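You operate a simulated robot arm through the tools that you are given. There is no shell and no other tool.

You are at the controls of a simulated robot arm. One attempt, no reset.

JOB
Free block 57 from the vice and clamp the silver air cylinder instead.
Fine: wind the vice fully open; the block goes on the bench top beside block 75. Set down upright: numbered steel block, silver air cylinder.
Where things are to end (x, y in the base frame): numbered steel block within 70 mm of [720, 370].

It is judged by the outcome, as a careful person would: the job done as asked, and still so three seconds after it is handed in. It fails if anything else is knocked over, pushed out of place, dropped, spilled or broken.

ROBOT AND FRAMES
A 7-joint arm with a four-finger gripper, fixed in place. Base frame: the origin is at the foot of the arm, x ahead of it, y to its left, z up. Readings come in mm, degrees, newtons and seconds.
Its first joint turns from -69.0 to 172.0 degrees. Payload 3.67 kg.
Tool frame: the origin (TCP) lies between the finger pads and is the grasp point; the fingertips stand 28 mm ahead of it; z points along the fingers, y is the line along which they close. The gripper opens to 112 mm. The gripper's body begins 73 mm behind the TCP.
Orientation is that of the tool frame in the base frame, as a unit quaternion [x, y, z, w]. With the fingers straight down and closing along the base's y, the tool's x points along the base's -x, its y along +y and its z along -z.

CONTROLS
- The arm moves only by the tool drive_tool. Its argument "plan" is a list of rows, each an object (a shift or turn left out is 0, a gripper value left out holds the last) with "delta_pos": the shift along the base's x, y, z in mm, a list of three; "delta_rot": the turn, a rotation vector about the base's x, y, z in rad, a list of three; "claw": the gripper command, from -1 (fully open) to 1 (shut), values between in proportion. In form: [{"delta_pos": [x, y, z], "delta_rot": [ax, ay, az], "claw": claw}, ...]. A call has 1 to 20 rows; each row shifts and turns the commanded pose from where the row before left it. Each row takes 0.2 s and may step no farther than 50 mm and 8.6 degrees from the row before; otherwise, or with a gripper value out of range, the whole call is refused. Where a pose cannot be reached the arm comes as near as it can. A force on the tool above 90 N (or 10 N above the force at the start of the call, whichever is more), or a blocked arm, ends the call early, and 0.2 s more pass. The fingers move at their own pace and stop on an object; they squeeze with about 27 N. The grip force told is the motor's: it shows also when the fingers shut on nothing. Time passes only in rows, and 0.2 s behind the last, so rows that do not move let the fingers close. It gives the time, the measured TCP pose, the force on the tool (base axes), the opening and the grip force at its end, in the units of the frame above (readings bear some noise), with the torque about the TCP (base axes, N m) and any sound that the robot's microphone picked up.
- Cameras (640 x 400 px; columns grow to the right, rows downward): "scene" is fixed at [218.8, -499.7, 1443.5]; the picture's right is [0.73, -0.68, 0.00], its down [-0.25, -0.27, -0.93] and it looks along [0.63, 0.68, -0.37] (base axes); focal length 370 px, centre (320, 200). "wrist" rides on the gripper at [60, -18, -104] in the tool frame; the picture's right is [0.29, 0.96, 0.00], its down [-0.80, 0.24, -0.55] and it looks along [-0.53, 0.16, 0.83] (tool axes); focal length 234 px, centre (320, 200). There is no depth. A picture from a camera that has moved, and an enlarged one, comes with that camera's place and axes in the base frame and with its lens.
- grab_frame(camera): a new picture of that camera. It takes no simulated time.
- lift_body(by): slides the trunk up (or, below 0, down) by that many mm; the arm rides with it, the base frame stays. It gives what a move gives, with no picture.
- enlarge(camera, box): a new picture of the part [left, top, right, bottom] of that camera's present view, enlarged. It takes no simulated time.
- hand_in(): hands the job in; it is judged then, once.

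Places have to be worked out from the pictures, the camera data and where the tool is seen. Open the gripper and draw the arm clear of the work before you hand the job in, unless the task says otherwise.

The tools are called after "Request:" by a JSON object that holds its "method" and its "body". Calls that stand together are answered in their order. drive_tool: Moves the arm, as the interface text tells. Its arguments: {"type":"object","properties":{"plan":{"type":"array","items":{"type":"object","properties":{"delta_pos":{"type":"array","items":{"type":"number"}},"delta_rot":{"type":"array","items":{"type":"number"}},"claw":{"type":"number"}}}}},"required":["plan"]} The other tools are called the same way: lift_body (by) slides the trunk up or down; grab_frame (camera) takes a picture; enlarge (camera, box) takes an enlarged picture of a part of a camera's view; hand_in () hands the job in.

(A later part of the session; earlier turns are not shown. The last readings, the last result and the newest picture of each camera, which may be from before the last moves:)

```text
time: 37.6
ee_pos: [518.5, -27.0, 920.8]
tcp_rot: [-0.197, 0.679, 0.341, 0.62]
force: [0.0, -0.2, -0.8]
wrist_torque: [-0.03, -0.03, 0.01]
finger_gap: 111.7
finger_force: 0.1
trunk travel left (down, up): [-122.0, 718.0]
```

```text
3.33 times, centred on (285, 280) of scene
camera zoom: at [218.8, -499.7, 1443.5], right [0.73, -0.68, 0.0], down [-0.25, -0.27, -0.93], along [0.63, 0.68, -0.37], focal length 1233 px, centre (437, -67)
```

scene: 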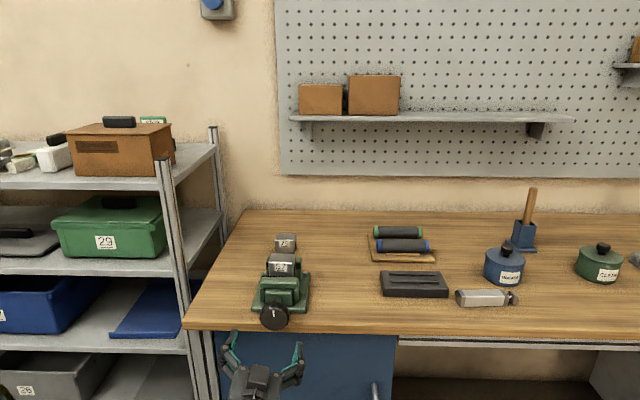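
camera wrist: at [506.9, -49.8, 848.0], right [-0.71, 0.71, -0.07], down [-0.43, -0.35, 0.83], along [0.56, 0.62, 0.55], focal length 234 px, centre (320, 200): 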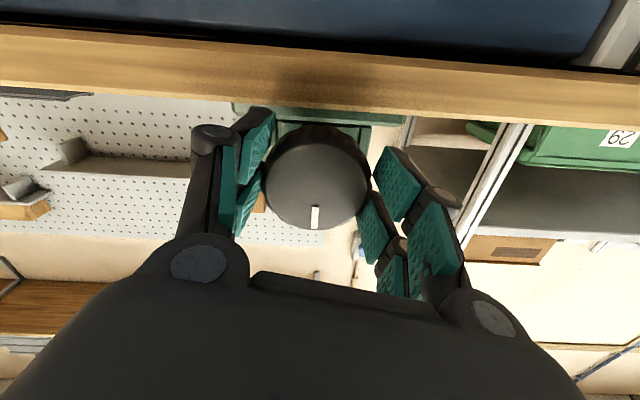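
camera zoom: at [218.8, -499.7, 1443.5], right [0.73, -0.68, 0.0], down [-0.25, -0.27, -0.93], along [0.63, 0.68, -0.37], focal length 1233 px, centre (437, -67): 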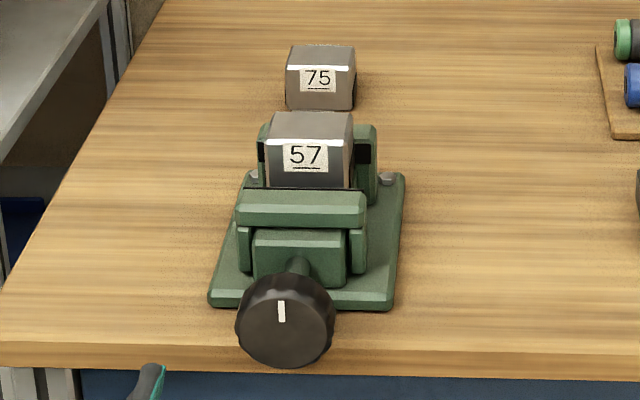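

The release was clean. I raise the trunk 350 mm, then swing the tool to point down above the vice for the block.

Request:
{"method": "lift_body", "body": {"by": 350}}

Request:
{"method": "drive_tool", "body": {"plan": [{"delta_rot": [-0.078, -0.078, 0], "claw": -1}, {"delta_rot": [-0.078, -0.078, 0]}, {"delta_pos": [0, 0, -10], "delta_rot": [-0.101, 0.101, 0]}, {"delta_pos": [0, 0, -10], "delta_rot": [-0.101, 0.101, 0]}, {"delta_pos": [0, 0, -10], "delta_rot": [-0.101, 0.101, 0]}, {"delta_pos": [0, 0, -10], "delta_rot": [-0.101, 0.101, 0]}, {"delta_pos": [0, 0, -10], "delta_rot": [-0.101, 0.101, 0]}, {"delta_pos": [0, 0, -10], "delta_rot": [-0.101, 0.101, 0]}, {"delta_pos": [0, 0, -10], "delta_rot": [-0.101, 0.101, 0]}, {"delta_pos": [0, 0, -10], "delta_rot": [-0.101, 0.101, 0]}, {"delta_pos": [0, 0, -10], "delta_rot": [-0.101, 0.101, 0]}, {"delta_pos": [0, 0, -10], "delta_rot": [-0.101, 0.101, 0]}, {"delta_pos": [0, 0, -10], "delta_rot": [-0.101, 0.101, 0]}, {"delta_pos": [0, 0, 0]}]}}

Request:
{"method": "grab_frame", "body": {"camera": "scene"}}

Request:
{"method": "grab_frame", "body": {"camera": "wrist"}}

```text
time: 41.0
ee_pos: [520.8, -28.1, 1270.6]
tcp_rot: [-0.197, 0.679, 0.34, 0.62]
force: [-0.8, -0.5, 0.0]
wrist_torque: [-0.03, -0.04, 0.01]
finger_gap: 111.7
finger_force: 0.1
trunk travel left (down, up): [-472.0, 368.0]
```

```text
time: 44.0
ee_pos: [518.9, -27.8, 1161.2]
tcp_rot: [-0.382, 0.924, 0.0, -0.001]
force: [0.4, 0.4, 0.4]
wrist_torque: [-0.01, 0.0, -0.02]
finger_gap: 112.0
finger_force: 0.0
trunk travel left (down, up): [-472.0, 368.0]
```

```text
taken
```

scene: 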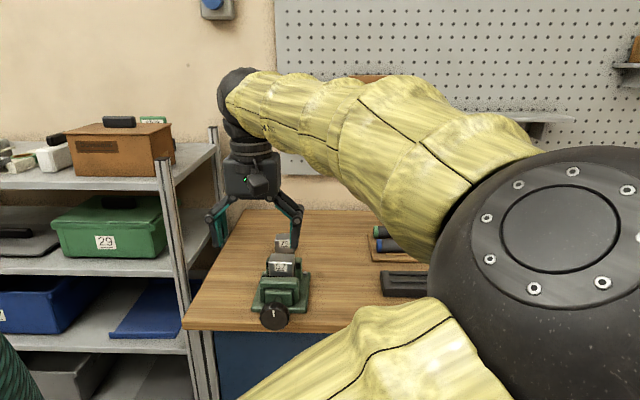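

```text
taken
camera wrist: at [490.7, -83.7, 1265.7], right [-0.88, 0.47, 0.0], down [0.39, 0.73, 0.55], along [0.26, 0.49, -0.83], focal length 234 px, centre (320, 200)
```

wrist: 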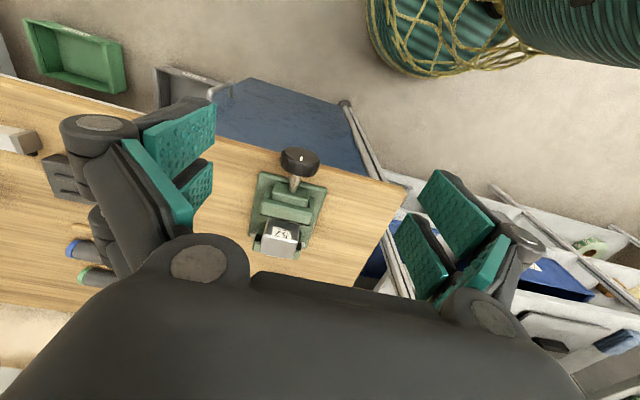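

The tool points down with its closing line across the jaws' width. I enlarge the wrist view to measure the block, the jaws and the opening.

Request:
{"method": "enlarge", "body": {"camera": "wrist", "box": [220, 140, 350, 270]}}

Request:
{"method": "enlarge", "body": {"camera": "scene", "box": [250, 220, 320, 340]}}

```text
3.08 times, centred on (285, 205) of wrist
camera zoom: at [490.7, -83.7, 1265.7], right [-0.88, 0.47, 0.0], down [0.39, 0.73, 0.55], along [0.26, 0.49, -0.83], focal length 720 px, centre (428, 185)
```

zoom: 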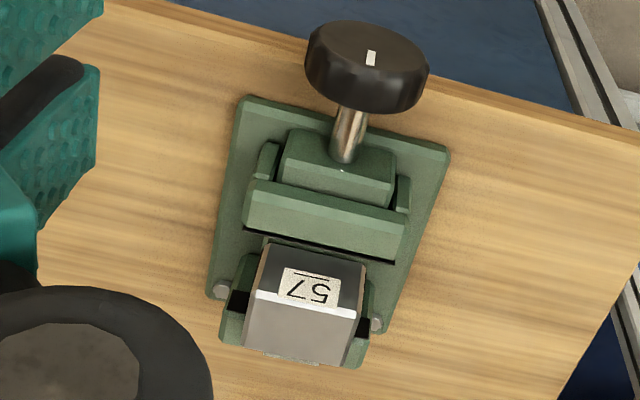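

```text
3.33 times, centred on (285, 280) of scene
camera zoom: at [218.8, -499.7, 1443.5], right [0.73, -0.68, 0.0], down [-0.25, -0.27, -0.93], along [0.63, 0.68, -0.37], focal length 1233 px, centre (437, -67)
```

zoom: 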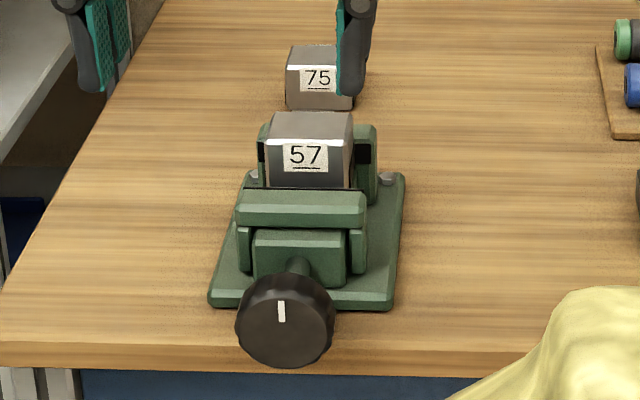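

I move to above the block (around (690, 140)) staying well clear at z≈1100, to measure it from close range.

Request:
{"method": "drive_tool", "body": {"plan": [{"delta_pos": [26, 26, -10], "claw": -1}, {"delta_pos": [26, 26, -10]}, {"delta_pos": [26, 26, -10]}, {"delta_pos": [26, 26, -10]}, {"delta_pos": [26, 26, -10]}, {"delta_pos": [0, 0, 0]}]}}

Request:
{"method": "grab_frame", "body": {"camera": "wrist"}}

Request:
{"method": "enlarge", "body": {"camera": "wrist", "box": [220, 100, 420, 260]}}

Request:
{"method": "grab_frame", "body": {"camera": "scene"}}

```text
time: 45.4
ee_pos: [649.1, 102.5, 1110.0]
tcp_rot: [-0.384, 0.923, 0.0, 0.0]
force: [-0.3, 0.2, 0.0]
wrist_torque: [0.0, 0.01, -0.03]
finger_gap: 112.1
finger_force: 0.1
trunk travel left (down, up): [-472.0, 368.0]
```

```text
taken
camera wrist: at [620.1, 46.6, 1215.0], right [-0.88, 0.47, 0.0], down [0.39, 0.73, 0.55], along [0.26, 0.49, -0.83], focal length 234 px, centre (320, 200)
```

wrist: 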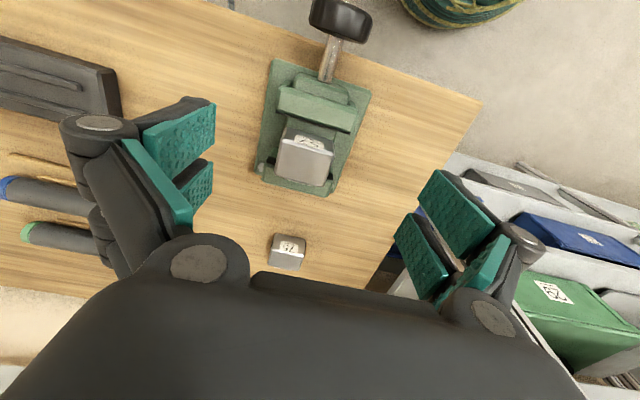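

```text
2.50 times, centred on (320, 180) of wrist
camera zoom: at [620.1, 46.6, 1215.0], right [-0.88, 0.47, 0.0], down [0.39, 0.73, 0.55], along [0.26, 0.49, -0.83], focal length 585 px, centre (320, 250)
```

zoom: 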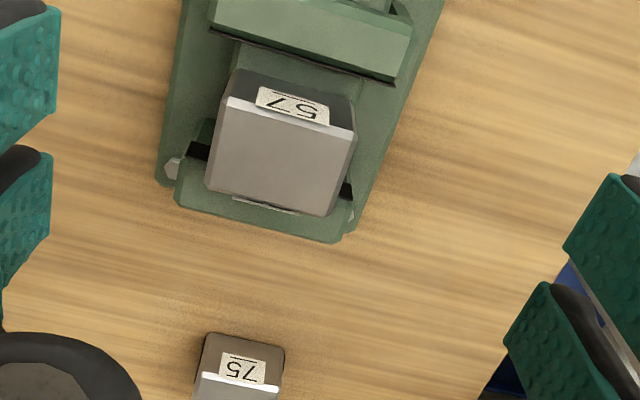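

```text
taken
```

scene: 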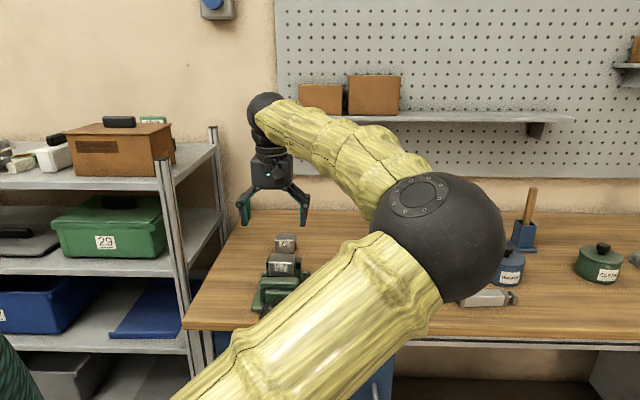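

From close range the block's top is about z 967, 60×46 mm, centred near u 390, v 588 (x≈691, y≈140). I go above it at z≈1050 to check alignment before descending.

Request:
{"method": "drive_tool", "body": {"plan": [{"delta_pos": [14, 12.5, -20], "claw": -1}, {"delta_pos": [14, 12.5, -20]}, {"delta_pos": [14, 12.5, -20]}, {"delta_pos": [0, 0, 0]}]}}

Request:
{"method": "grab_frame", "body": {"camera": "wrist"}}

Request:
{"method": "enlarge", "body": {"camera": "wrist", "box": [220, 80, 420, 240]}}

Request:
{"method": "enlarge", "body": {"camera": "scene", "box": [220, 170, 340, 310]}}

```text
time: 46.4
ee_pos: [690.4, 140.4, 1050.9]
tcp_rot: [-0.384, 0.924, 0.0, 0.0]
force: [-0.9, -0.2, 1.1]
wrist_torque: [0.01, 0.01, -0.02]
finger_gap: 111.8
finger_force: 0.1
trunk travel left (down, up): [-472.0, 368.0]
```

```text
taken
camera wrist: at [661.9, 85.0, 1155.2], right [-0.88, 0.47, 0.0], down [0.39, 0.73, 0.55], along [0.26, 0.49, -0.83], focal length 234 px, centre (320, 200)
```

wrist: 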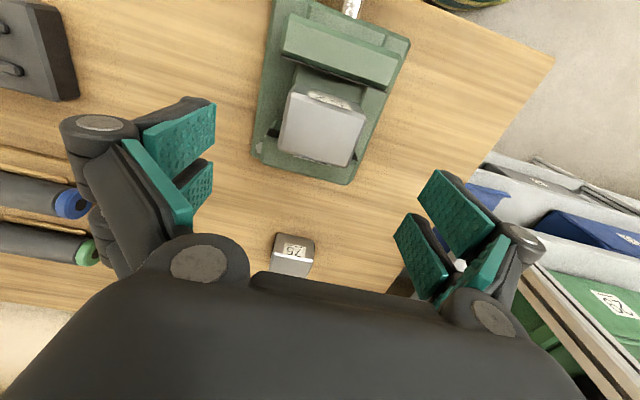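

```text
2.50 times, centred on (320, 160) of wrist
camera zoom: at [661.9, 85.0, 1155.2], right [-0.88, 0.47, 0.0], down [0.39, 0.73, 0.55], along [0.26, 0.49, -0.83], focal length 585 px, centre (320, 300)
```

zoom: 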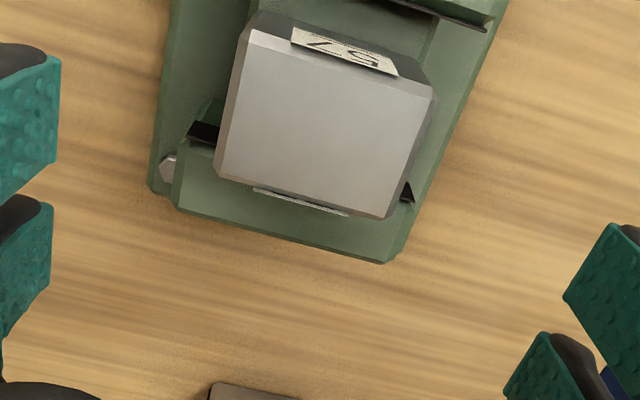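

```text
2.86 times, centred on (280, 240) of scene
camera zoom: at [218.8, -499.7, 1443.5], right [0.73, -0.68, 0.0], down [-0.25, -0.27, -0.93], along [0.63, 0.68, -0.37], focal length 1057 px, centre (434, 86)
```

zoom: 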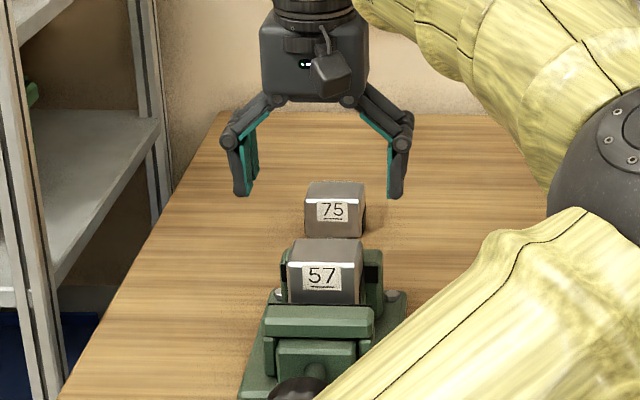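

Combining views, the block's top is z≈972, centre u 390.3, v 584.6, and it is square to the tool. I trim the position by a few millimetres and descend with the open fingers on either side of it.

Request:
{"method": "drive_tool", "body": {"plan": [{"delta_pos": [-1.1, -3.1, 0], "claw": -1}, {"delta_pos": [0, 0, -20]}, {"delta_pos": [0, 0, -20]}, {"delta_pos": [0, 0, -15]}, {"delta_pos": [0, 0, 0]}]}}

Request:
{"method": "enlarge", "body": {"camera": "scene", "box": [220, 170, 340, 310]}}

Request:
{"method": "grab_frame", "body": {"camera": "wrist"}}

```text
time: 47.6
ee_pos: [690.4, 138.2, 996.1]
tcp_rot: [-0.384, 0.923, 0.0, 0.0]
force: [0.2, -0.5, 0.7]
wrist_torque: [0.0, -0.02, -0.01]
finger_gap: 112.2
finger_force: 0.0
trunk travel left (down, up): [-472.0, 368.0]
```

```text
2.86 times, centred on (280, 240) of scene
camera zoom: at [218.8, -499.7, 1443.5], right [0.73, -0.68, 0.0], down [-0.25, -0.27, -0.93], along [0.63, 0.68, -0.37], focal length 1057 px, centre (434, 86)
```

zoom: 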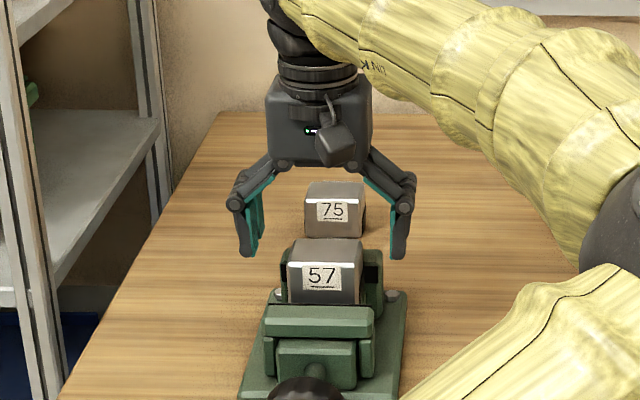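

```text
taken
camera wrist: at [661.4, 82.1, 1100.0], right [-0.88, 0.47, 0.0], down [0.39, 0.73, 0.55], along [0.26, 0.49, -0.83], focal length 234 px, centre (320, 200)
```

wrist: 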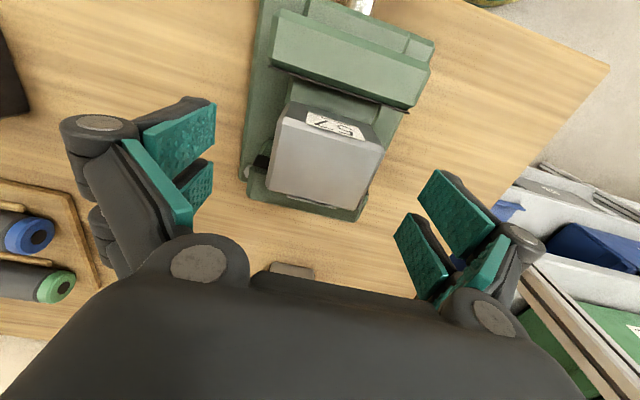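

Fingers are level with the block's top and symmetric about it. I descend 36 mm more and close gently on the block.

Request:
{"method": "drive_tool", "body": {"plan": [{"delta_pos": [0, 0, -12], "claw": -1}, {"delta_pos": [0, 0, -12]}, {"delta_pos": [0, 0, -12]}, {"delta_pos": [0, 0, 0]}]}}

Request:
{"method": "grab_frame", "body": {"camera": "wrist"}}

Request:
{"method": "enlarge", "body": {"camera": "scene", "box": [220, 190, 340, 310]}}

```text
time: 48.6
ee_pos: [690.3, 138.1, 960.6]
tcp_rot: [-0.383, 0.924, 0.0, 0.0]
force: [-0.1, -0.6, -0.3]
wrist_torque: [0.01, -0.01, -0.02]
finger_gap: 111.9
finger_force: 0.0
trunk travel left (down, up): [-472.0, 368.0]
```

```text
taken
camera wrist: at [661.4, 81.9, 1064.2], right [-0.88, 0.47, 0.0], down [0.39, 0.73, 0.55], along [0.26, 0.49, -0.83], focal length 234 px, centre (320, 200)
```

wrist: 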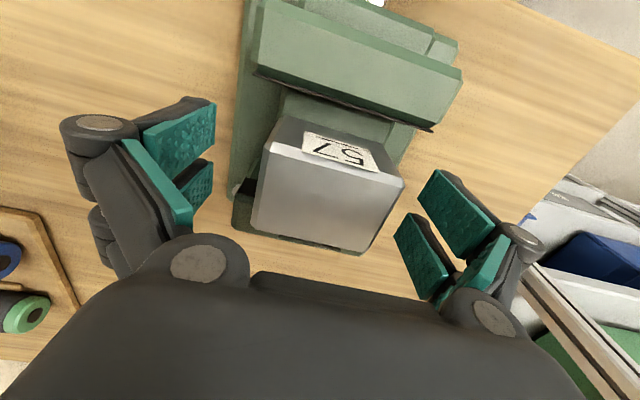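

```text
3.33 times, centred on (280, 250) of scene
camera zoom: at [218.8, -499.7, 1443.5], right [0.73, -0.68, 0.0], down [-0.25, -0.27, -0.93], along [0.63, 0.68, -0.37], focal length 1233 px, centre (453, 33)
```

zoom: 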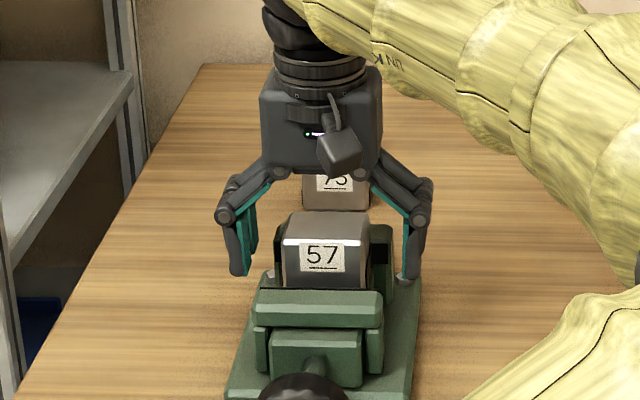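

No contact and the fingers straddle the block's ends. I close on the block.

Request:
{"method": "drive_tool", "body": {"plan": [{"claw": 1}, {"claw": 1}, {"claw": 1}]}}

Request:
{"method": "grab_frame", "body": {"camera": "wrist"}}

```text
time: 49.4
ee_pos: [690.5, 137.9, 960.4]
tcp_rot: [-0.383, 0.924, 0.001, 0.0]
force: [-2.5, 3.3, 3.1]
wrist_torque: [1.26, 1.03, 0.47]
finger_gap: 89.7
finger_force: 44.8
trunk travel left (down, up): [-472.0, 368.0]
```

```text
taken
camera wrist: at [661.0, 82.4, 1064.7], right [-0.88, 0.47, 0.0], down [0.39, 0.73, 0.55], along [0.26, 0.49, -0.83], focal length 234 px, centre (320, 200)
```

wrist: 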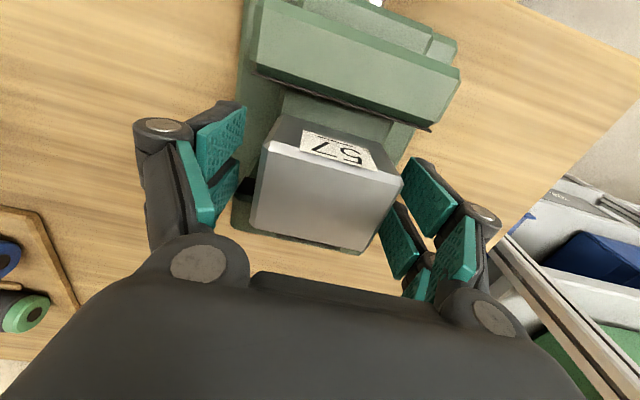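

The fingers stopped at 90 mm, not on the block, so something beside it — probably the ends of the rear jaw — is in the way. I enlarge both views to see what they touch.

Request:
{"method": "enlarge", "body": {"camera": "wrist", "box": [120, 90, 280, 290]}}

Request:
{"method": "enlarge", "body": {"camera": "wrist", "box": [340, 130, 520, 310]}}

Request:
{"method": "enlarge", "body": {"camera": "scene", "box": [240, 220, 320, 300]}}

```text
2.00 times, centred on (200, 190) of wrist
camera zoom: at [661.0, 82.4, 1064.7], right [-0.88, 0.47, 0.0], down [0.39, 0.73, 0.55], along [0.26, 0.49, -0.83], focal length 468 px, centre (560, 220)
```

zoom: 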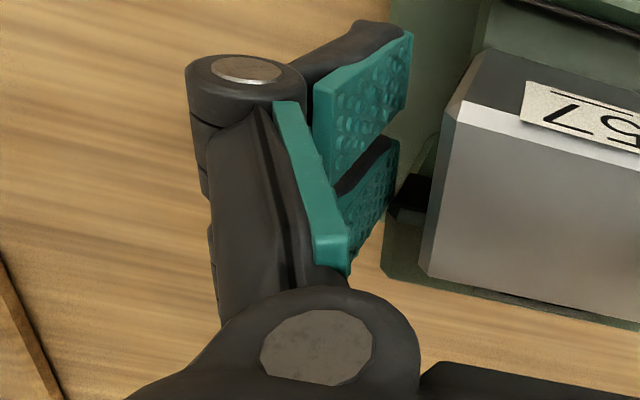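

```text
2.22 times, centred on (430, 220) of wrist
camera zoom: at [661.0, 82.4, 1064.7], right [-0.88, 0.47, 0.0], down [0.39, 0.73, 0.55], along [0.26, 0.49, -0.83], focal length 520 px, centre (76, 156)
```

zoom: 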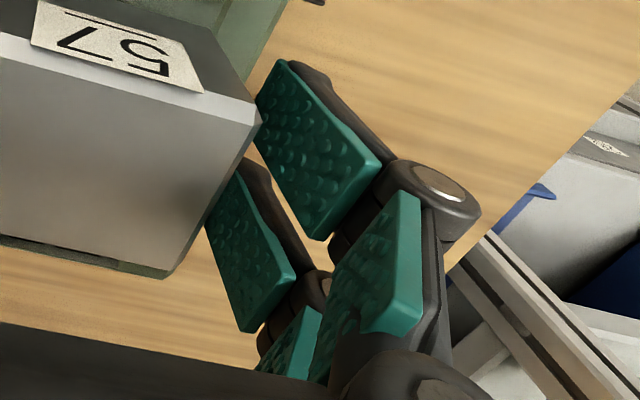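

```text
5.00 times, centred on (280, 260) of scene
camera zoom: at [218.8, -499.7, 1443.5], right [0.73, -0.68, 0.0], down [-0.25, -0.27, -0.93], along [0.63, 0.68, -0.37], focal length 1850 px, centre (520, -100)
```

zoom: 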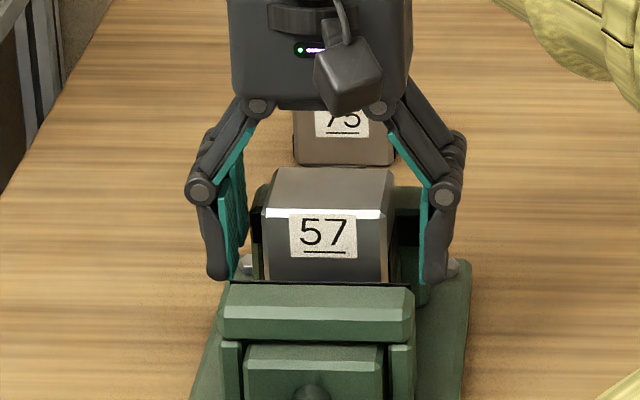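

Each finger is really a pair of prongs spanning about ±25 mm along the vice axis, and the rear prongs are catching the ends of the rear jaw. I open, shift 8 mm towards the front jaw and 8 mm up so that both prongs fit between the jaws, then close again.

Request:
{"method": "drive_tool", "body": {"plan": [{"claw": -1}, {"claw": -1}, {"delta_pos": [-3, -3, 4]}, {"delta_pos": [-2.7, -2.7, 4]}, {"delta_pos": [0, 0, 0]}, {"claw": 1}, {"claw": 1}, {"claw": 1}]}}

Request:
{"method": "grab_frame", "body": {"camera": "wrist"}}

Request:
{"method": "enlarge", "body": {"camera": "scene", "box": [240, 220, 320, 300]}}

```text
time: 51.2
ee_pos: [683.6, 132.5, 967.9]
tcp_rot: [-0.383, 0.924, 0.0, 0.0]
force: [0.4, -0.4, 0.1]
wrist_torque: [0.05, 0.03, -0.01]
finger_gap: 59.8
finger_force: 27.0
trunk travel left (down, up): [-472.0, 368.0]
```

```text
taken
camera wrist: at [655.6, 76.2, 1072.3], right [-0.88, 0.47, 0.0], down [0.39, 0.73, 0.55], along [0.26, 0.49, -0.83], focal length 234 px, centre (320, 200)
```

wrist: 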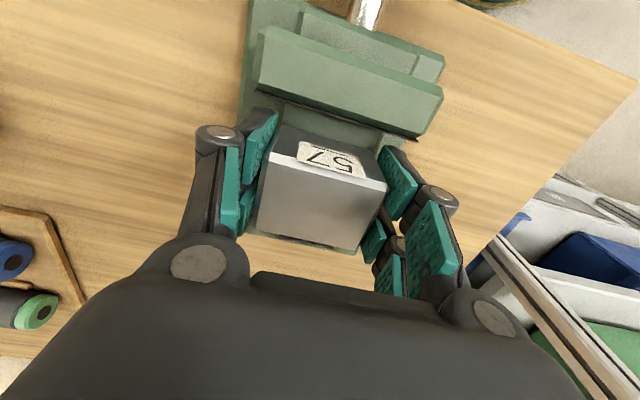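

```text
5.00 times, centred on (280, 260) of scene
camera zoom: at [218.8, -499.7, 1443.5], right [0.73, -0.68, 0.0], down [-0.25, -0.27, -0.93], along [0.63, 0.68, -0.37], focal length 1850 px, centre (520, -100)
```

zoom: 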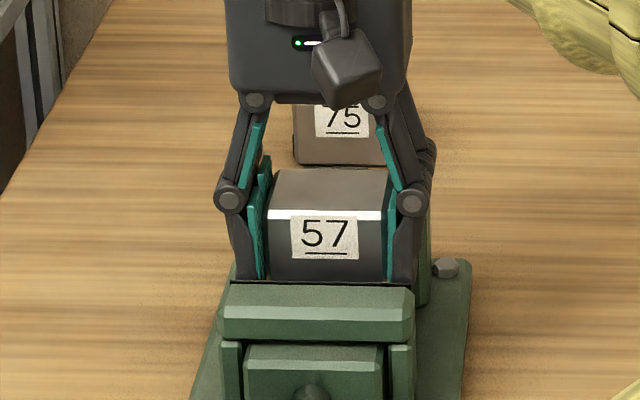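

The block is held (59.8 mm, 27 N). I lift it slowly and check the weight and grip.

Request:
{"method": "drive_tool", "body": {"plan": [{"delta_pos": [0, 0, 5], "claw": 1}, {"delta_pos": [0, 0, 10]}, {"delta_pos": [0, 0, 15]}, {"delta_pos": [0, 0, 20]}, {"delta_pos": [0, 0, 0]}]}}

Request:
{"method": "enlarge", "body": {"camera": "scene", "box": [230, 180, 330, 310]}}

Request:
{"method": "grab_frame", "body": {"camera": "wrist"}}

```text
time: 52.4
ee_pos: [685.3, 132.4, 1018.0]
tcp_rot: [-0.384, 0.923, 0.0, -0.001]
force: [-0.1, 0.1, -3.9]
wrist_torque: [0.02, -0.01, -0.02]
finger_gap: 59.9
finger_force: 26.8
trunk travel left (down, up): [-472.0, 368.0]
```

```text
3.08 times, centred on (280, 245) of scene
camera zoom: at [218.8, -499.7, 1443.5], right [0.73, -0.68, 0.0], down [-0.25, -0.27, -0.93], along [0.63, 0.68, -0.37], focal length 1138 px, centre (443, 62)
```

zoom: 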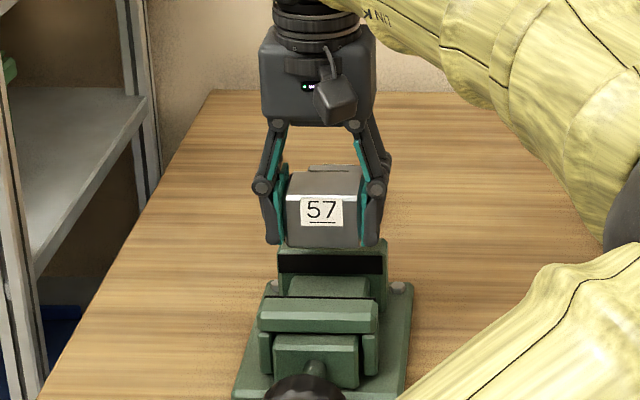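

```text
taken
camera wrist: at [657.0, 76.4, 1121.9], right [-0.88, 0.47, 0.0], down [0.39, 0.73, 0.55], along [0.26, 0.49, -0.83], focal length 234 px, centre (320, 200)
```

wrist: 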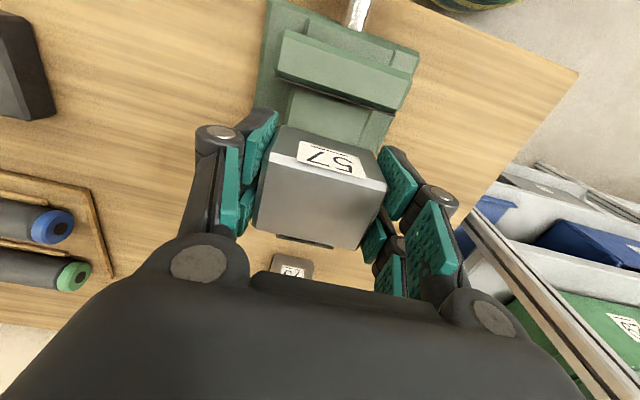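

The block came free (about 4 N) and hangs level. I raise it further and carry it towards the spot beside block 75, aiming at (725, 343), which keeps clear of both the rack and block 75 and well within 70 mm of the goal.

Request:
{"method": "drive_tool", "body": {"plan": [{"delta_pos": [0, 0, 25], "claw": 1}, {"delta_pos": [0, 0, 35]}, {"delta_pos": [4, 25, 0]}, {"delta_pos": [8, 40, 0]}, {"delta_pos": [8, 40, 0]}, {"delta_pos": [8, 40, 0]}, {"delta_pos": [8, 40, 0]}, {"delta_pos": [4, 25, 0]}, {"delta_pos": [0, 0, 0]}]}}

Request:
{"method": "grab_frame", "body": {"camera": "wrist"}}

Request:
{"method": "grab_frame", "body": {"camera": "scene"}}

```text
time: 54.4
ee_pos: [722.7, 341.9, 1077.2]
tcp_rot: [-0.382, 0.924, 0.0, -0.001]
force: [0.5, -0.1, -3.9]
wrist_torque: [0.0, 0.0, 0.0]
finger_gap: 60.0
finger_force: 27.3
trunk travel left (down, up): [-472.0, 368.0]
```

```text
taken
camera wrist: at [695.6, 286.1, 1181.9], right [-0.88, 0.47, 0.0], down [0.39, 0.73, 0.55], along [0.26, 0.49, -0.83], focal length 234 px, centre (320, 200)
```

wrist: 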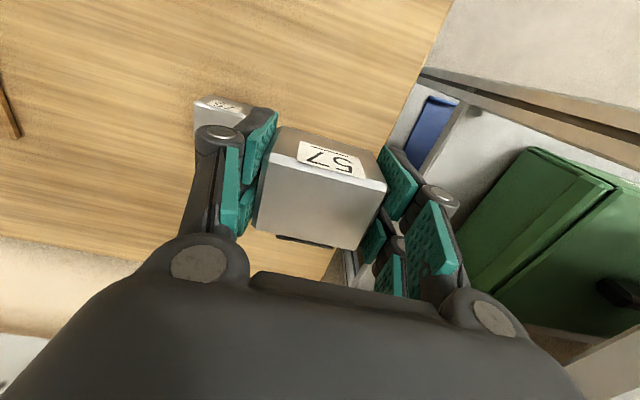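

```text
taken
```

scene: 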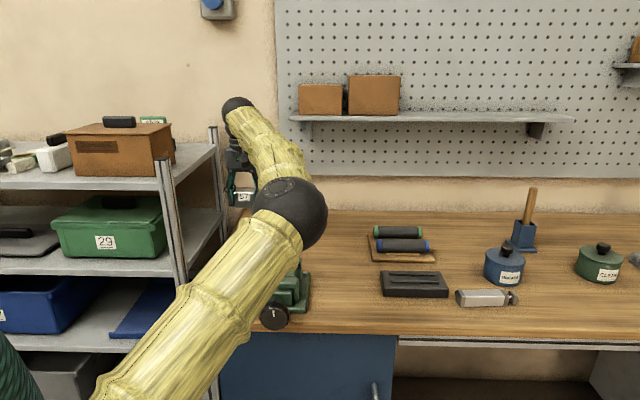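

The block is over its place; I check the clearance to the rack post and to block 75 before lowering.

Request:
{"method": "enlarge", "body": {"camera": "scene", "box": [190, 120, 340, 270]}}

Request:
{"method": "enlarge", "body": {"camera": "wrist", "box": [320, 60, 640, 320]}}

```text
2.67 times, centred on (265, 195) of scene
camera zoom: at [218.8, -499.7, 1443.5], right [0.73, -0.68, 0.0], down [-0.25, -0.27, -0.93], along [0.63, 0.68, -0.37], focal length 987 px, centre (467, 213)
```

zoom: 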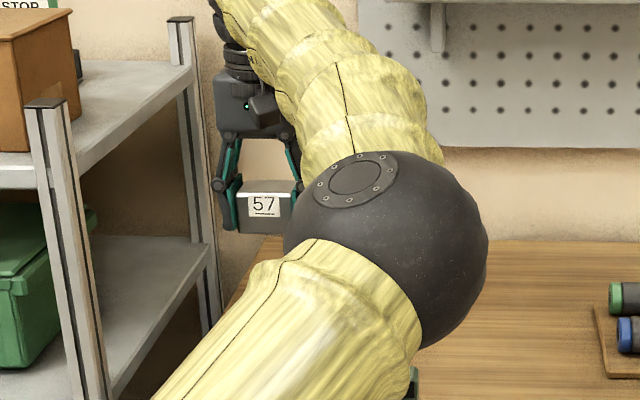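

```text
1.54 times, centred on (480, 190) of wrist
camera zoom: at [695.6, 286.1, 1181.9], right [-0.88, 0.47, 0.0], down [0.39, 0.73, 0.55], along [0.26, 0.49, -0.83], focal length 360 px, centre (74, 215)
```

zoom: 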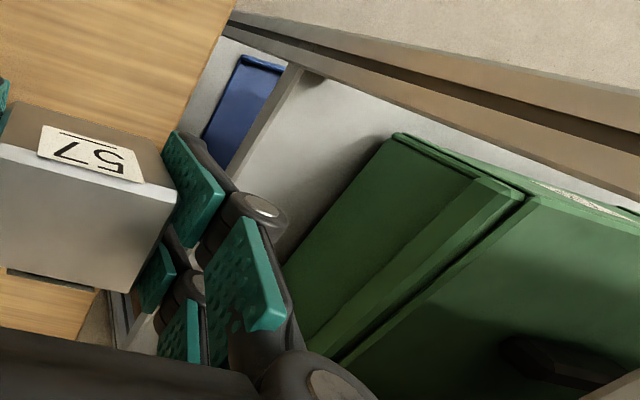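

I take a closer look at block 75 relative to the held block from the wrist camera.

Request:
{"method": "enlarge", "body": {"camera": "wrist", "box": [160, 60, 340, 260]}}

```text
2.00 times, centred on (250, 160) of wrist
camera zoom: at [695.6, 286.1, 1181.9], right [-0.88, 0.47, 0.0], down [0.39, 0.73, 0.55], along [0.26, 0.49, -0.83], focal length 468 px, centre (460, 280)
```

zoom: 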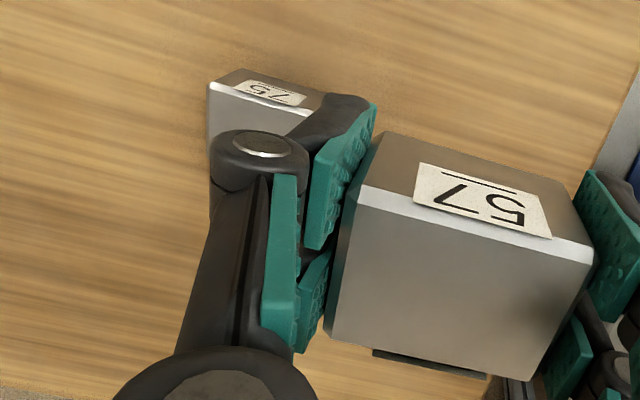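

Block 75 occupies about u 340–400, v 782–827, so I shift 7 mm further from the rack and lower to just above the bench.

Request:
{"method": "drive_tool", "body": {"plan": [{"delta_pos": [5, -5, -20], "claw": 1}, {"delta_pos": [0, 0, -35]}, {"delta_pos": [0, 0, -35]}, {"delta_pos": [0, 0, -30]}, {"delta_pos": [0, 0, -15]}, {"delta_pos": [0, 0, 0]}]}}

Request:
{"method": "enlarge", "body": {"camera": "scene", "box": [190, 150, 340, 300]}}

Request:
{"method": "grab_frame", "body": {"camera": "wrist"}}

```text
time: 55.8
ee_pos: [731.6, 338.1, 941.3]
tcp_rot: [-0.382, 0.924, 0.001, -0.002]
force: [0.1, -0.1, -3.3]
wrist_torque: [0.0, -0.01, 0.01]
finger_gap: 59.9
finger_force: 27.5
trunk travel left (down, up): [-472.0, 368.0]
```

```text
2.67 times, centred on (265, 225) of scene
camera zoom: at [218.8, -499.7, 1443.5], right [0.73, -0.68, 0.0], down [-0.25, -0.27, -0.93], along [0.63, 0.68, -0.37], focal length 987 px, centre (467, 133)
```

zoom: 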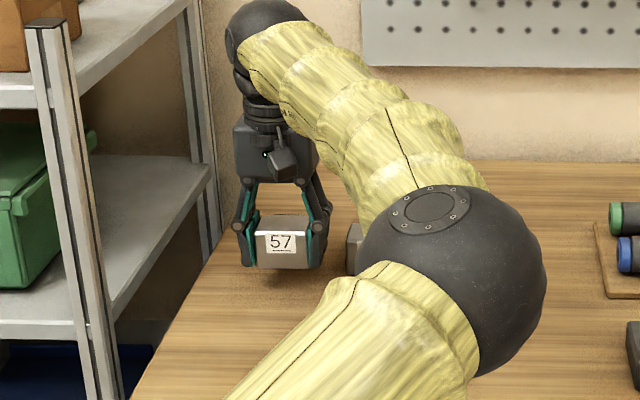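

```text
taken
camera wrist: at [701.5, 281.4, 1045.9], right [-0.88, 0.47, 0.0], down [0.39, 0.73, 0.55], along [0.26, 0.49, -0.83], focal length 234 px, centre (320, 200)
```

wrist: 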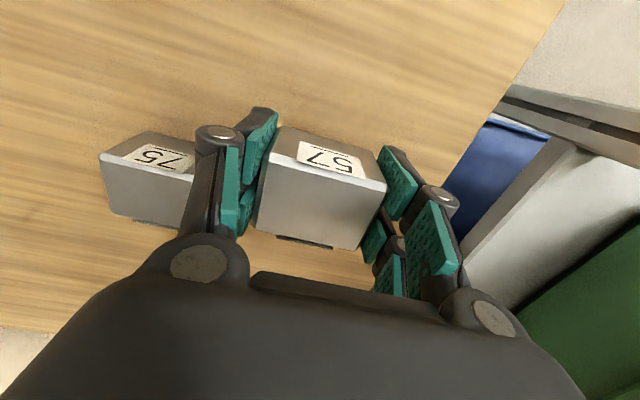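

The block hangs about 20 mm above the bench with clear space all round. I lower another 17 mm, then feel for contact in small steps.

Request:
{"method": "drive_tool", "body": {"plan": [{"delta_pos": [0, 0, -9], "claw": 1}, {"delta_pos": [0, 0, -8]}, {"delta_pos": [0, 0, 0]}]}}

Request:
{"method": "enlarge", "body": {"camera": "scene", "box": [240, 210, 320, 270]}}

```text
time: 56.6
ee_pos: [731.3, 337.5, 924.7]
tcp_rot: [-0.383, 0.924, -0.001, -0.001]
force: [0.1, 0.3, -3.4]
wrist_torque: [0.0, -0.01, 0.0]
finger_gap: 59.6
finger_force: 26.8
trunk travel left (down, up): [-472.0, 368.0]
```

```text
6.67 times, centred on (280, 240) of scene
camera zoom: at [218.8, -499.7, 1443.5], right [0.73, -0.68, 0.0], down [-0.25, -0.27, -0.93], along [0.63, 0.68, -0.37], focal length 2467 px, centre (587, -67)
```

zoom: 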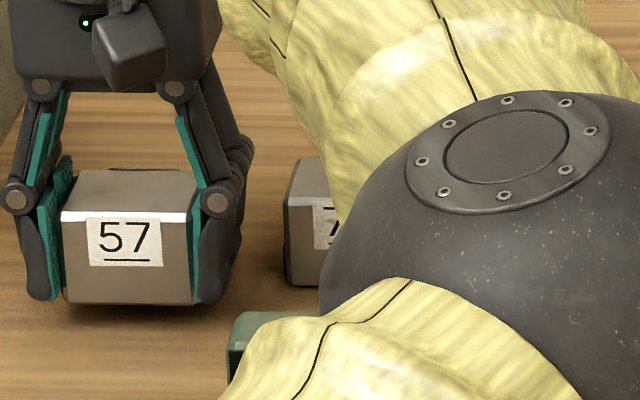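

Nearly down. I step down 3 mm at a time watching the vertical force.

Request:
{"method": "drive_tool", "body": {"plan": [{"delta_pos": [0, 0, -3], "claw": 1}, {"delta_pos": [0, 0, -2]}, {"delta_pos": [0, 0, 0]}]}}

Request:
{"method": "drive_tool", "body": {"plan": [{"delta_pos": [0, 0, -2], "claw": 1}, {"delta_pos": [0, 0, 0]}]}}

```text
time: 57.4
ee_pos: [730.1, 336.6, 920.8]
tcp_rot: [-0.384, 0.924, 0.0, -0.001]
force: [-0.4, 0.9, -3.5]
wrist_torque: [-0.01, -0.03, 0.0]
finger_gap: 59.8
finger_force: 27.3
trunk travel left (down, up): [-472.0, 368.0]
```

```text
time: 58.0
ee_pos: [729.9, 336.6, 918.3]
tcp_rot: [-0.384, 0.923, 0.0, -0.001]
force: [0.4, -0.4, -3.0]
wrist_torque: [0.01, 0.0, -0.01]
finger_gap: 60.0
finger_force: 27.5
trunk travel left (down, up): [-472.0, 368.0]
```

Still free at 918; I continue in 2 mm steps.

Request:
{"method": "drive_tool", "body": {"plan": [{"delta_pos": [0, 0, -2], "claw": 1}, {"delta_pos": [0, 0, 0]}]}}

Request:
{"method": "drive_tool", "body": {"plan": [{"delta_pos": [0, 0, -2], "claw": 1}, {"delta_pos": [0, 0, 0]}]}}

Request:
{"method": "enlarge", "body": {"camera": "scene", "box": [240, 210, 320, 270]}}

```text
time: 58.6
ee_pos: [730.9, 337.1, 916.9]
tcp_rot: [-0.383, 0.924, -0.001, -0.001]
force: [0.4, -0.6, -3.2]
wrist_torque: [-0.03, 0.04, 0.01]
finger_gap: 59.9
finger_force: 27.2
trunk travel left (down, up): [-472.0, 368.0]
```

```text
time: 59.2
ee_pos: [729.3, 338.2, 913.7]
tcp_rot: [-0.384, 0.924, 0.0, 0.0]
force: [-0.3, -1.0, -3.8]
wrist_torque: [-0.02, -0.01, 0.0]
finger_gap: 60.2
finger_force: 26.9
trunk travel left (down, up): [-472.0, 368.0]
```

```text
6.67 times, centred on (280, 240) of scene
camera zoom: at [218.8, -499.7, 1443.5], right [0.73, -0.68, 0.0], down [-0.25, -0.27, -0.93], along [0.63, 0.68, -0.37], focal length 2467 px, centre (587, -67)
```

zoom: 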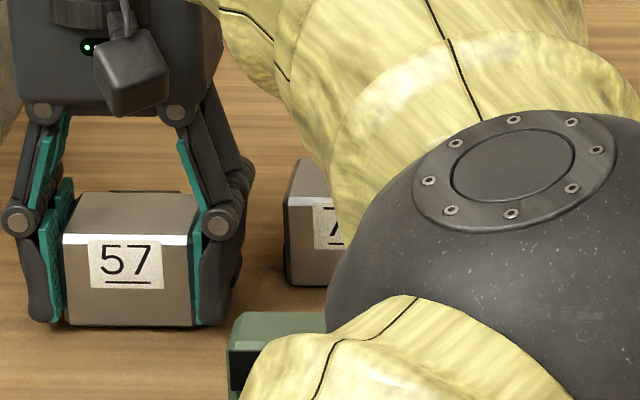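

Almost touching; I continue down in small steps.

Request:
{"method": "drive_tool", "body": {"plan": [{"delta_pos": [0, 0, -2], "claw": 1}, {"delta_pos": [0, 0, 0]}]}}

Request:
{"method": "drive_tool", "body": {"plan": [{"delta_pos": [0, 0, -2], "claw": 1}, {"delta_pos": [0, 0, 0]}]}}

Request:
{"method": "drive_tool", "body": {"plan": [{"delta_pos": [0, 0, -1.5], "claw": 1}, {"delta_pos": [0, 0, 0]}]}}

```text
time: 59.8
ee_pos: [729.2, 337.3, 913.1]
tcp_rot: [-0.384, 0.923, 0.0, 0.0]
force: [0.5, 1.0, 0.4]
wrist_torque: [0.09, 0.1, -0.04]
finger_gap: 60.1
finger_force: 26.9
trunk travel left (down, up): [-472.0, 368.0]
```

```text
time: 60.4
ee_pos: [729.9, 336.8, 912.0]
tcp_rot: [-0.384, 0.923, 0.001, 0.001]
force: [4.4, 4.4, 16.7]
wrist_torque: [-0.08, 0.21, -0.01]
finger_gap: 59.8
finger_force: 27.6
trunk travel left (down, up): [-472.0, 368.0]
```

```text
time: 61.0
ee_pos: [729.4, 336.0, 910.9]
tcp_rot: [-0.383, 0.924, 0.001, 0.0]
force: [3.8, 2.7, 18.2]
wrist_torque: [0.07, -0.12, 0.07]
finger_gap: 59.9
finger_force: 27.0
trunk travel left (down, up): [-472.0, 368.0]
```

The block is on the bench (contact at TCP z≈912). I ease off 2 mm, open just enough to clear it, and rise straight up.

Request:
{"method": "drive_tool", "body": {"plan": [{"delta_pos": [0, 0, 2], "claw": 1}, {"delta_pos": [0, 0, 0]}, {"claw": -0.2}, {"claw": -0.45}, {"claw": -0.45}, {"claw": -0.45}]}}

Request:
{"method": "grab_frame", "body": {"camera": "wrist"}}

Request:
{"method": "enlarge", "body": {"camera": "scene", "box": [220, 190, 320, 270]}}

```text
time: 62.4
ee_pos: [730.0, 336.4, 911.4]
tcp_rot: [-0.384, 0.923, -0.001, -0.001]
force: [0.3, -0.2, 0.3]
wrist_torque: [0.01, 0.0, 0.01]
finger_gap: 81.4
finger_force: 0.2
trunk travel left (down, up): [-472.0, 368.0]
```

```text
taken
camera wrist: at [701.0, 281.3, 1015.5], right [-0.88, 0.47, 0.0], down [0.39, 0.73, 0.55], along [0.26, 0.49, -0.83], focal length 234 px, centre (320, 200)
```

wrist: 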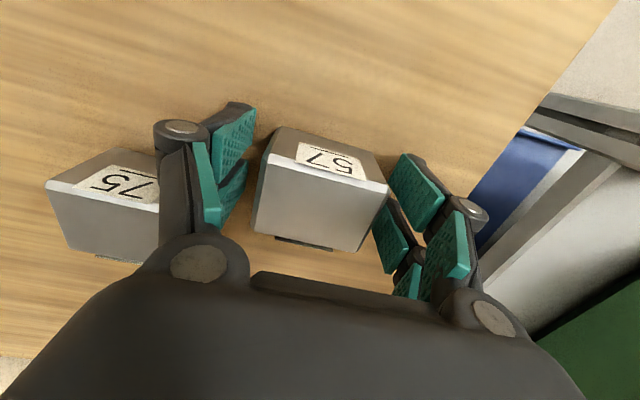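

```text
5.00 times, centred on (270, 230) of scene
camera zoom: at [218.8, -499.7, 1443.5], right [0.73, -0.68, 0.0], down [-0.25, -0.27, -0.93], along [0.63, 0.68, -0.37], focal length 1850 px, centre (570, 50)
```

zoom: 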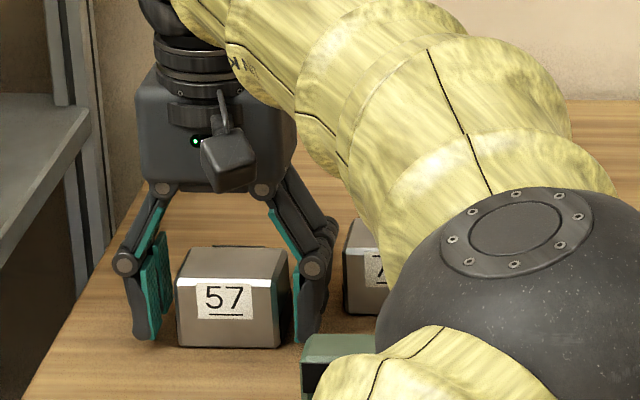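

Block 57 stands upright and free, with the open fingers clear of it and of block 75. I rise straight up.

Request:
{"method": "drive_tool", "body": {"plan": [{"delta_pos": [0, 0, 15]}, {"delta_pos": [0, 0, 25]}, {"delta_pos": [0, 0, 40]}, {"delta_pos": [0, 0, 50]}, {"delta_pos": [0, 0, 50]}, {"delta_pos": [0, 0, 0]}]}}

Request:
{"method": "grab_frame", "body": {"camera": "wrist"}}

Request:
{"method": "grab_frame", "body": {"camera": "scene"}}

```text
time: 63.8
ee_pos: [730.5, 336.4, 1090.3]
tcp_rot: [-0.383, 0.924, -0.001, 0.0]
force: [0.5, 0.5, 0.2]
wrist_torque: [-0.01, 0.02, 0.0]
finger_gap: 81.1
finger_force: 0.0
trunk travel left (down, up): [-472.0, 368.0]
```

```text
taken
camera wrist: at [701.7, 281.7, 1195.6], right [-0.88, 0.47, 0.0], down [0.39, 0.73, 0.55], along [0.26, 0.49, -0.83], focal length 234 px, centre (320, 200)
```

wrist: 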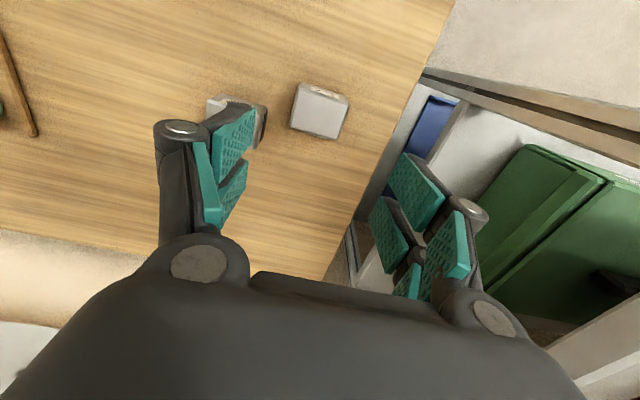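

```text
taken
```

scene: 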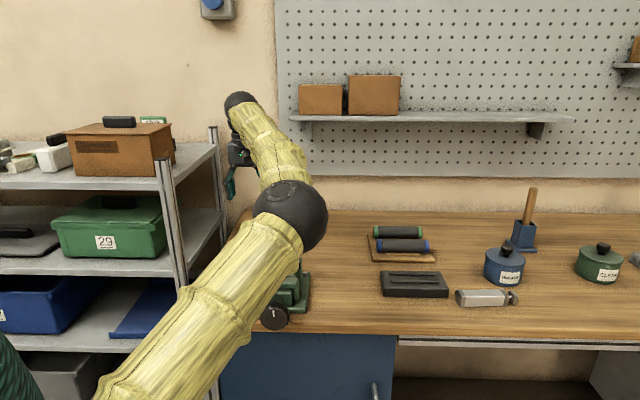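

Block 57 now stands at about (731, 337), beside block 75. Next the cylinder: I carry the empty gripper across at height, turning it 90° so it closes across the cylinder's long axis.

Request:
{"method": "drive_tool", "body": {"plan": [{"delta_pos": [16.9, -40.5, 0], "delta_rot": [0, 0, -0.1208], "claw": -0.45}, {"delta_pos": [16.9, -40.5, 0], "delta_rot": [0, 0, -0.1208]}, {"delta_pos": [16.9, -40.5, 0], "delta_rot": [0, 0, -0.1208]}, {"delta_pos": [16.9, -40.5, 0], "delta_rot": [0, 0, -0.1208]}, {"delta_pos": [16.9, -40.5, 0], "delta_rot": [0, 0, -0.1208]}, {"delta_pos": [16.9, -40.5, 0], "delta_rot": [0, 0, -0.1208]}, {"delta_pos": [16.9, -40.5, 0], "delta_rot": [0, 0, -0.1208]}, {"delta_pos": [16.9, -40.5, 0], "delta_rot": [0, 0, -0.1208]}, {"delta_pos": [16.9, -40.5, 0], "delta_rot": [0, 0, -0.1208]}, {"delta_pos": [16.9, -40.5, 0], "delta_rot": [0, 0, -0.1208]}, {"delta_pos": [16.9, -40.5, 0], "delta_rot": [0, 0, -0.1208]}, {"delta_pos": [16.9, -40.5, 0], "delta_rot": [0, 0, -0.1208]}, {"delta_pos": [16.9, -40.5, 0], "delta_rot": [0, 0, -0.1208]}, {"delta_pos": [0, 0, 0]}]}}

Request:
{"method": "grab_frame", "body": {"camera": "wrist"}}

Request:
{"method": "grab_frame", "body": {"camera": "scene"}}

```text
time: 66.8
ee_pos: [948.9, -188.2, 1090.8]
tcp_rot: [0.382, 0.924, 0.0, 0.0]
force: [-0.9, 0.2, -0.2]
wrist_torque: [-0.07, 0.0, 0.01]
finger_gap: 81.3
finger_force: 0.0
trunk travel left (down, up): [-472.0, 368.0]
```

```text
taken
camera wrist: at [895.9, -160.1, 1196.4], right [0.47, 0.88, 0.0], down [0.73, -0.39, 0.55], along [0.49, -0.26, -0.83], focal length 234 px, centre (320, 200)
```

wrist: 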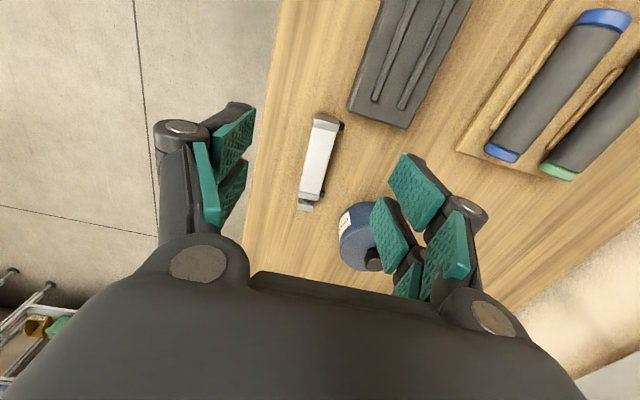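

```text
taken
```

scene: 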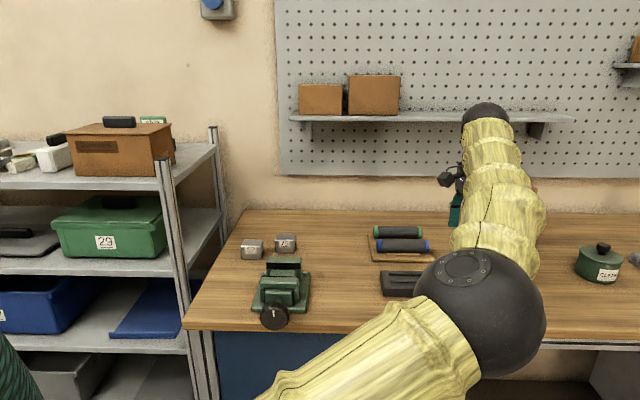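

The cylinder is in the wrist view with the grease pot beyond it. I enlarge to measure it.

Request:
{"method": "enlarge", "body": {"camera": "wrist", "box": [260, 90, 400, 230]}}

Request:
{"method": "enlarge", "body": {"camera": "scene", "box": [220, 220, 340, 340]}}

```text
2.86 times, centred on (330, 160) of wrist
camera zoom: at [895.9, -160.1, 1196.4], right [0.47, 0.88, 0.0], down [0.73, -0.39, 0.55], along [0.49, -0.26, -0.83], focal length 669 px, centre (291, 314)
```

zoom: 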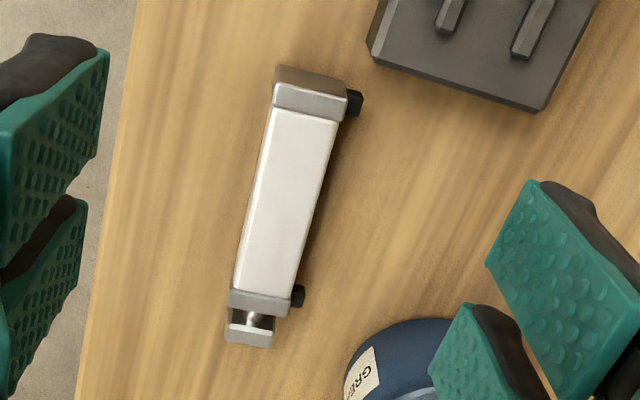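

```text
3.33 times, centred on (280, 280) of scene
camera zoom: at [218.8, -499.7, 1443.5], right [0.73, -0.68, 0.0], down [-0.25, -0.27, -0.93], along [0.63, 0.68, -0.37], focal length 1233 px, centre (453, -67)
```

zoom: 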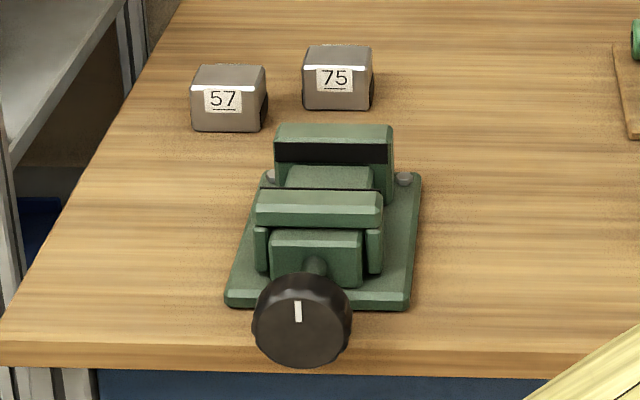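

The cylinder's body is about 115 mm long and 32 mm square, centred near (1013, -227), yawed about 5° from the bench line, with two black ports on its far side. I test whether the arm reaches straight above it at this height, adding the 5° yaw.

Request:
{"method": "drive_tool", "body": {"plan": [{"delta_pos": [16, -10, 0], "delta_rot": [0, 0, 0.028], "claw": -0.45}, {"delta_pos": [16, -10, 0], "delta_rot": [0, 0, 0.028]}, {"delta_pos": [16, -10, 0], "delta_rot": [0, 0, 0.028]}, {"delta_pos": [15.5, -9, 0]}, {"delta_pos": [0, 0, 0]}]}}

Request:
{"method": "grab_frame", "body": {"camera": "wrist"}}

Request:
{"method": "enlarge", "body": {"camera": "wrist", "box": [250, 60, 410, 220]}}

Request:
{"method": "grab_frame", "body": {"camera": "scene"}}

```text
time: 68.0
ee_pos: [1013.4, -229.6, 1092.3]
tcp_rot: [0.343, 0.939, 0.0, 0.0]
force: [0.8, -0.6, -0.7]
wrist_torque: [-0.03, 0.0, -0.01]
finger_gap: 81.1
finger_force: 0.0
trunk travel left (down, up): [-472.0, 368.0]
```

```text
taken
camera wrist: at [956.6, -205.4, 1195.5], right [0.4, 0.92, 0.0], down [0.76, -0.33, 0.55], along [0.51, -0.22, -0.83], focal length 234 px, centre (320, 200)
```

wrist: 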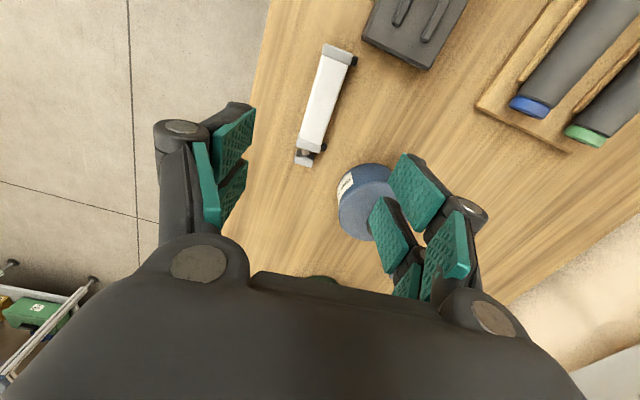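

```text
2.50 times, centred on (330, 140) of wrist
camera zoom: at [956.6, -205.4, 1195.5], right [0.4, 0.92, 0.0], down [0.76, -0.33, 0.55], along [0.51, -0.22, -0.83], focal length 585 px, centre (295, 350)
```

zoom: 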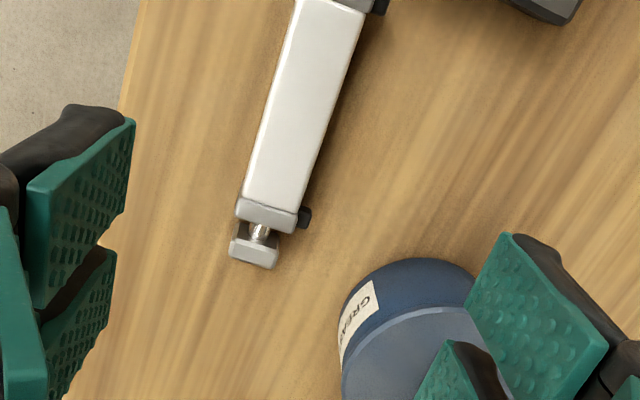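

```text
taken
```

scene: 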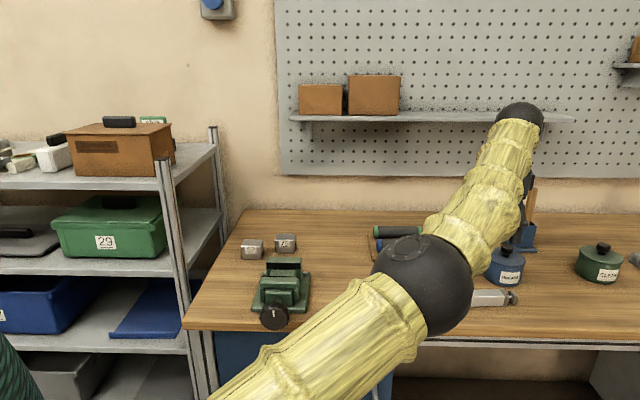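

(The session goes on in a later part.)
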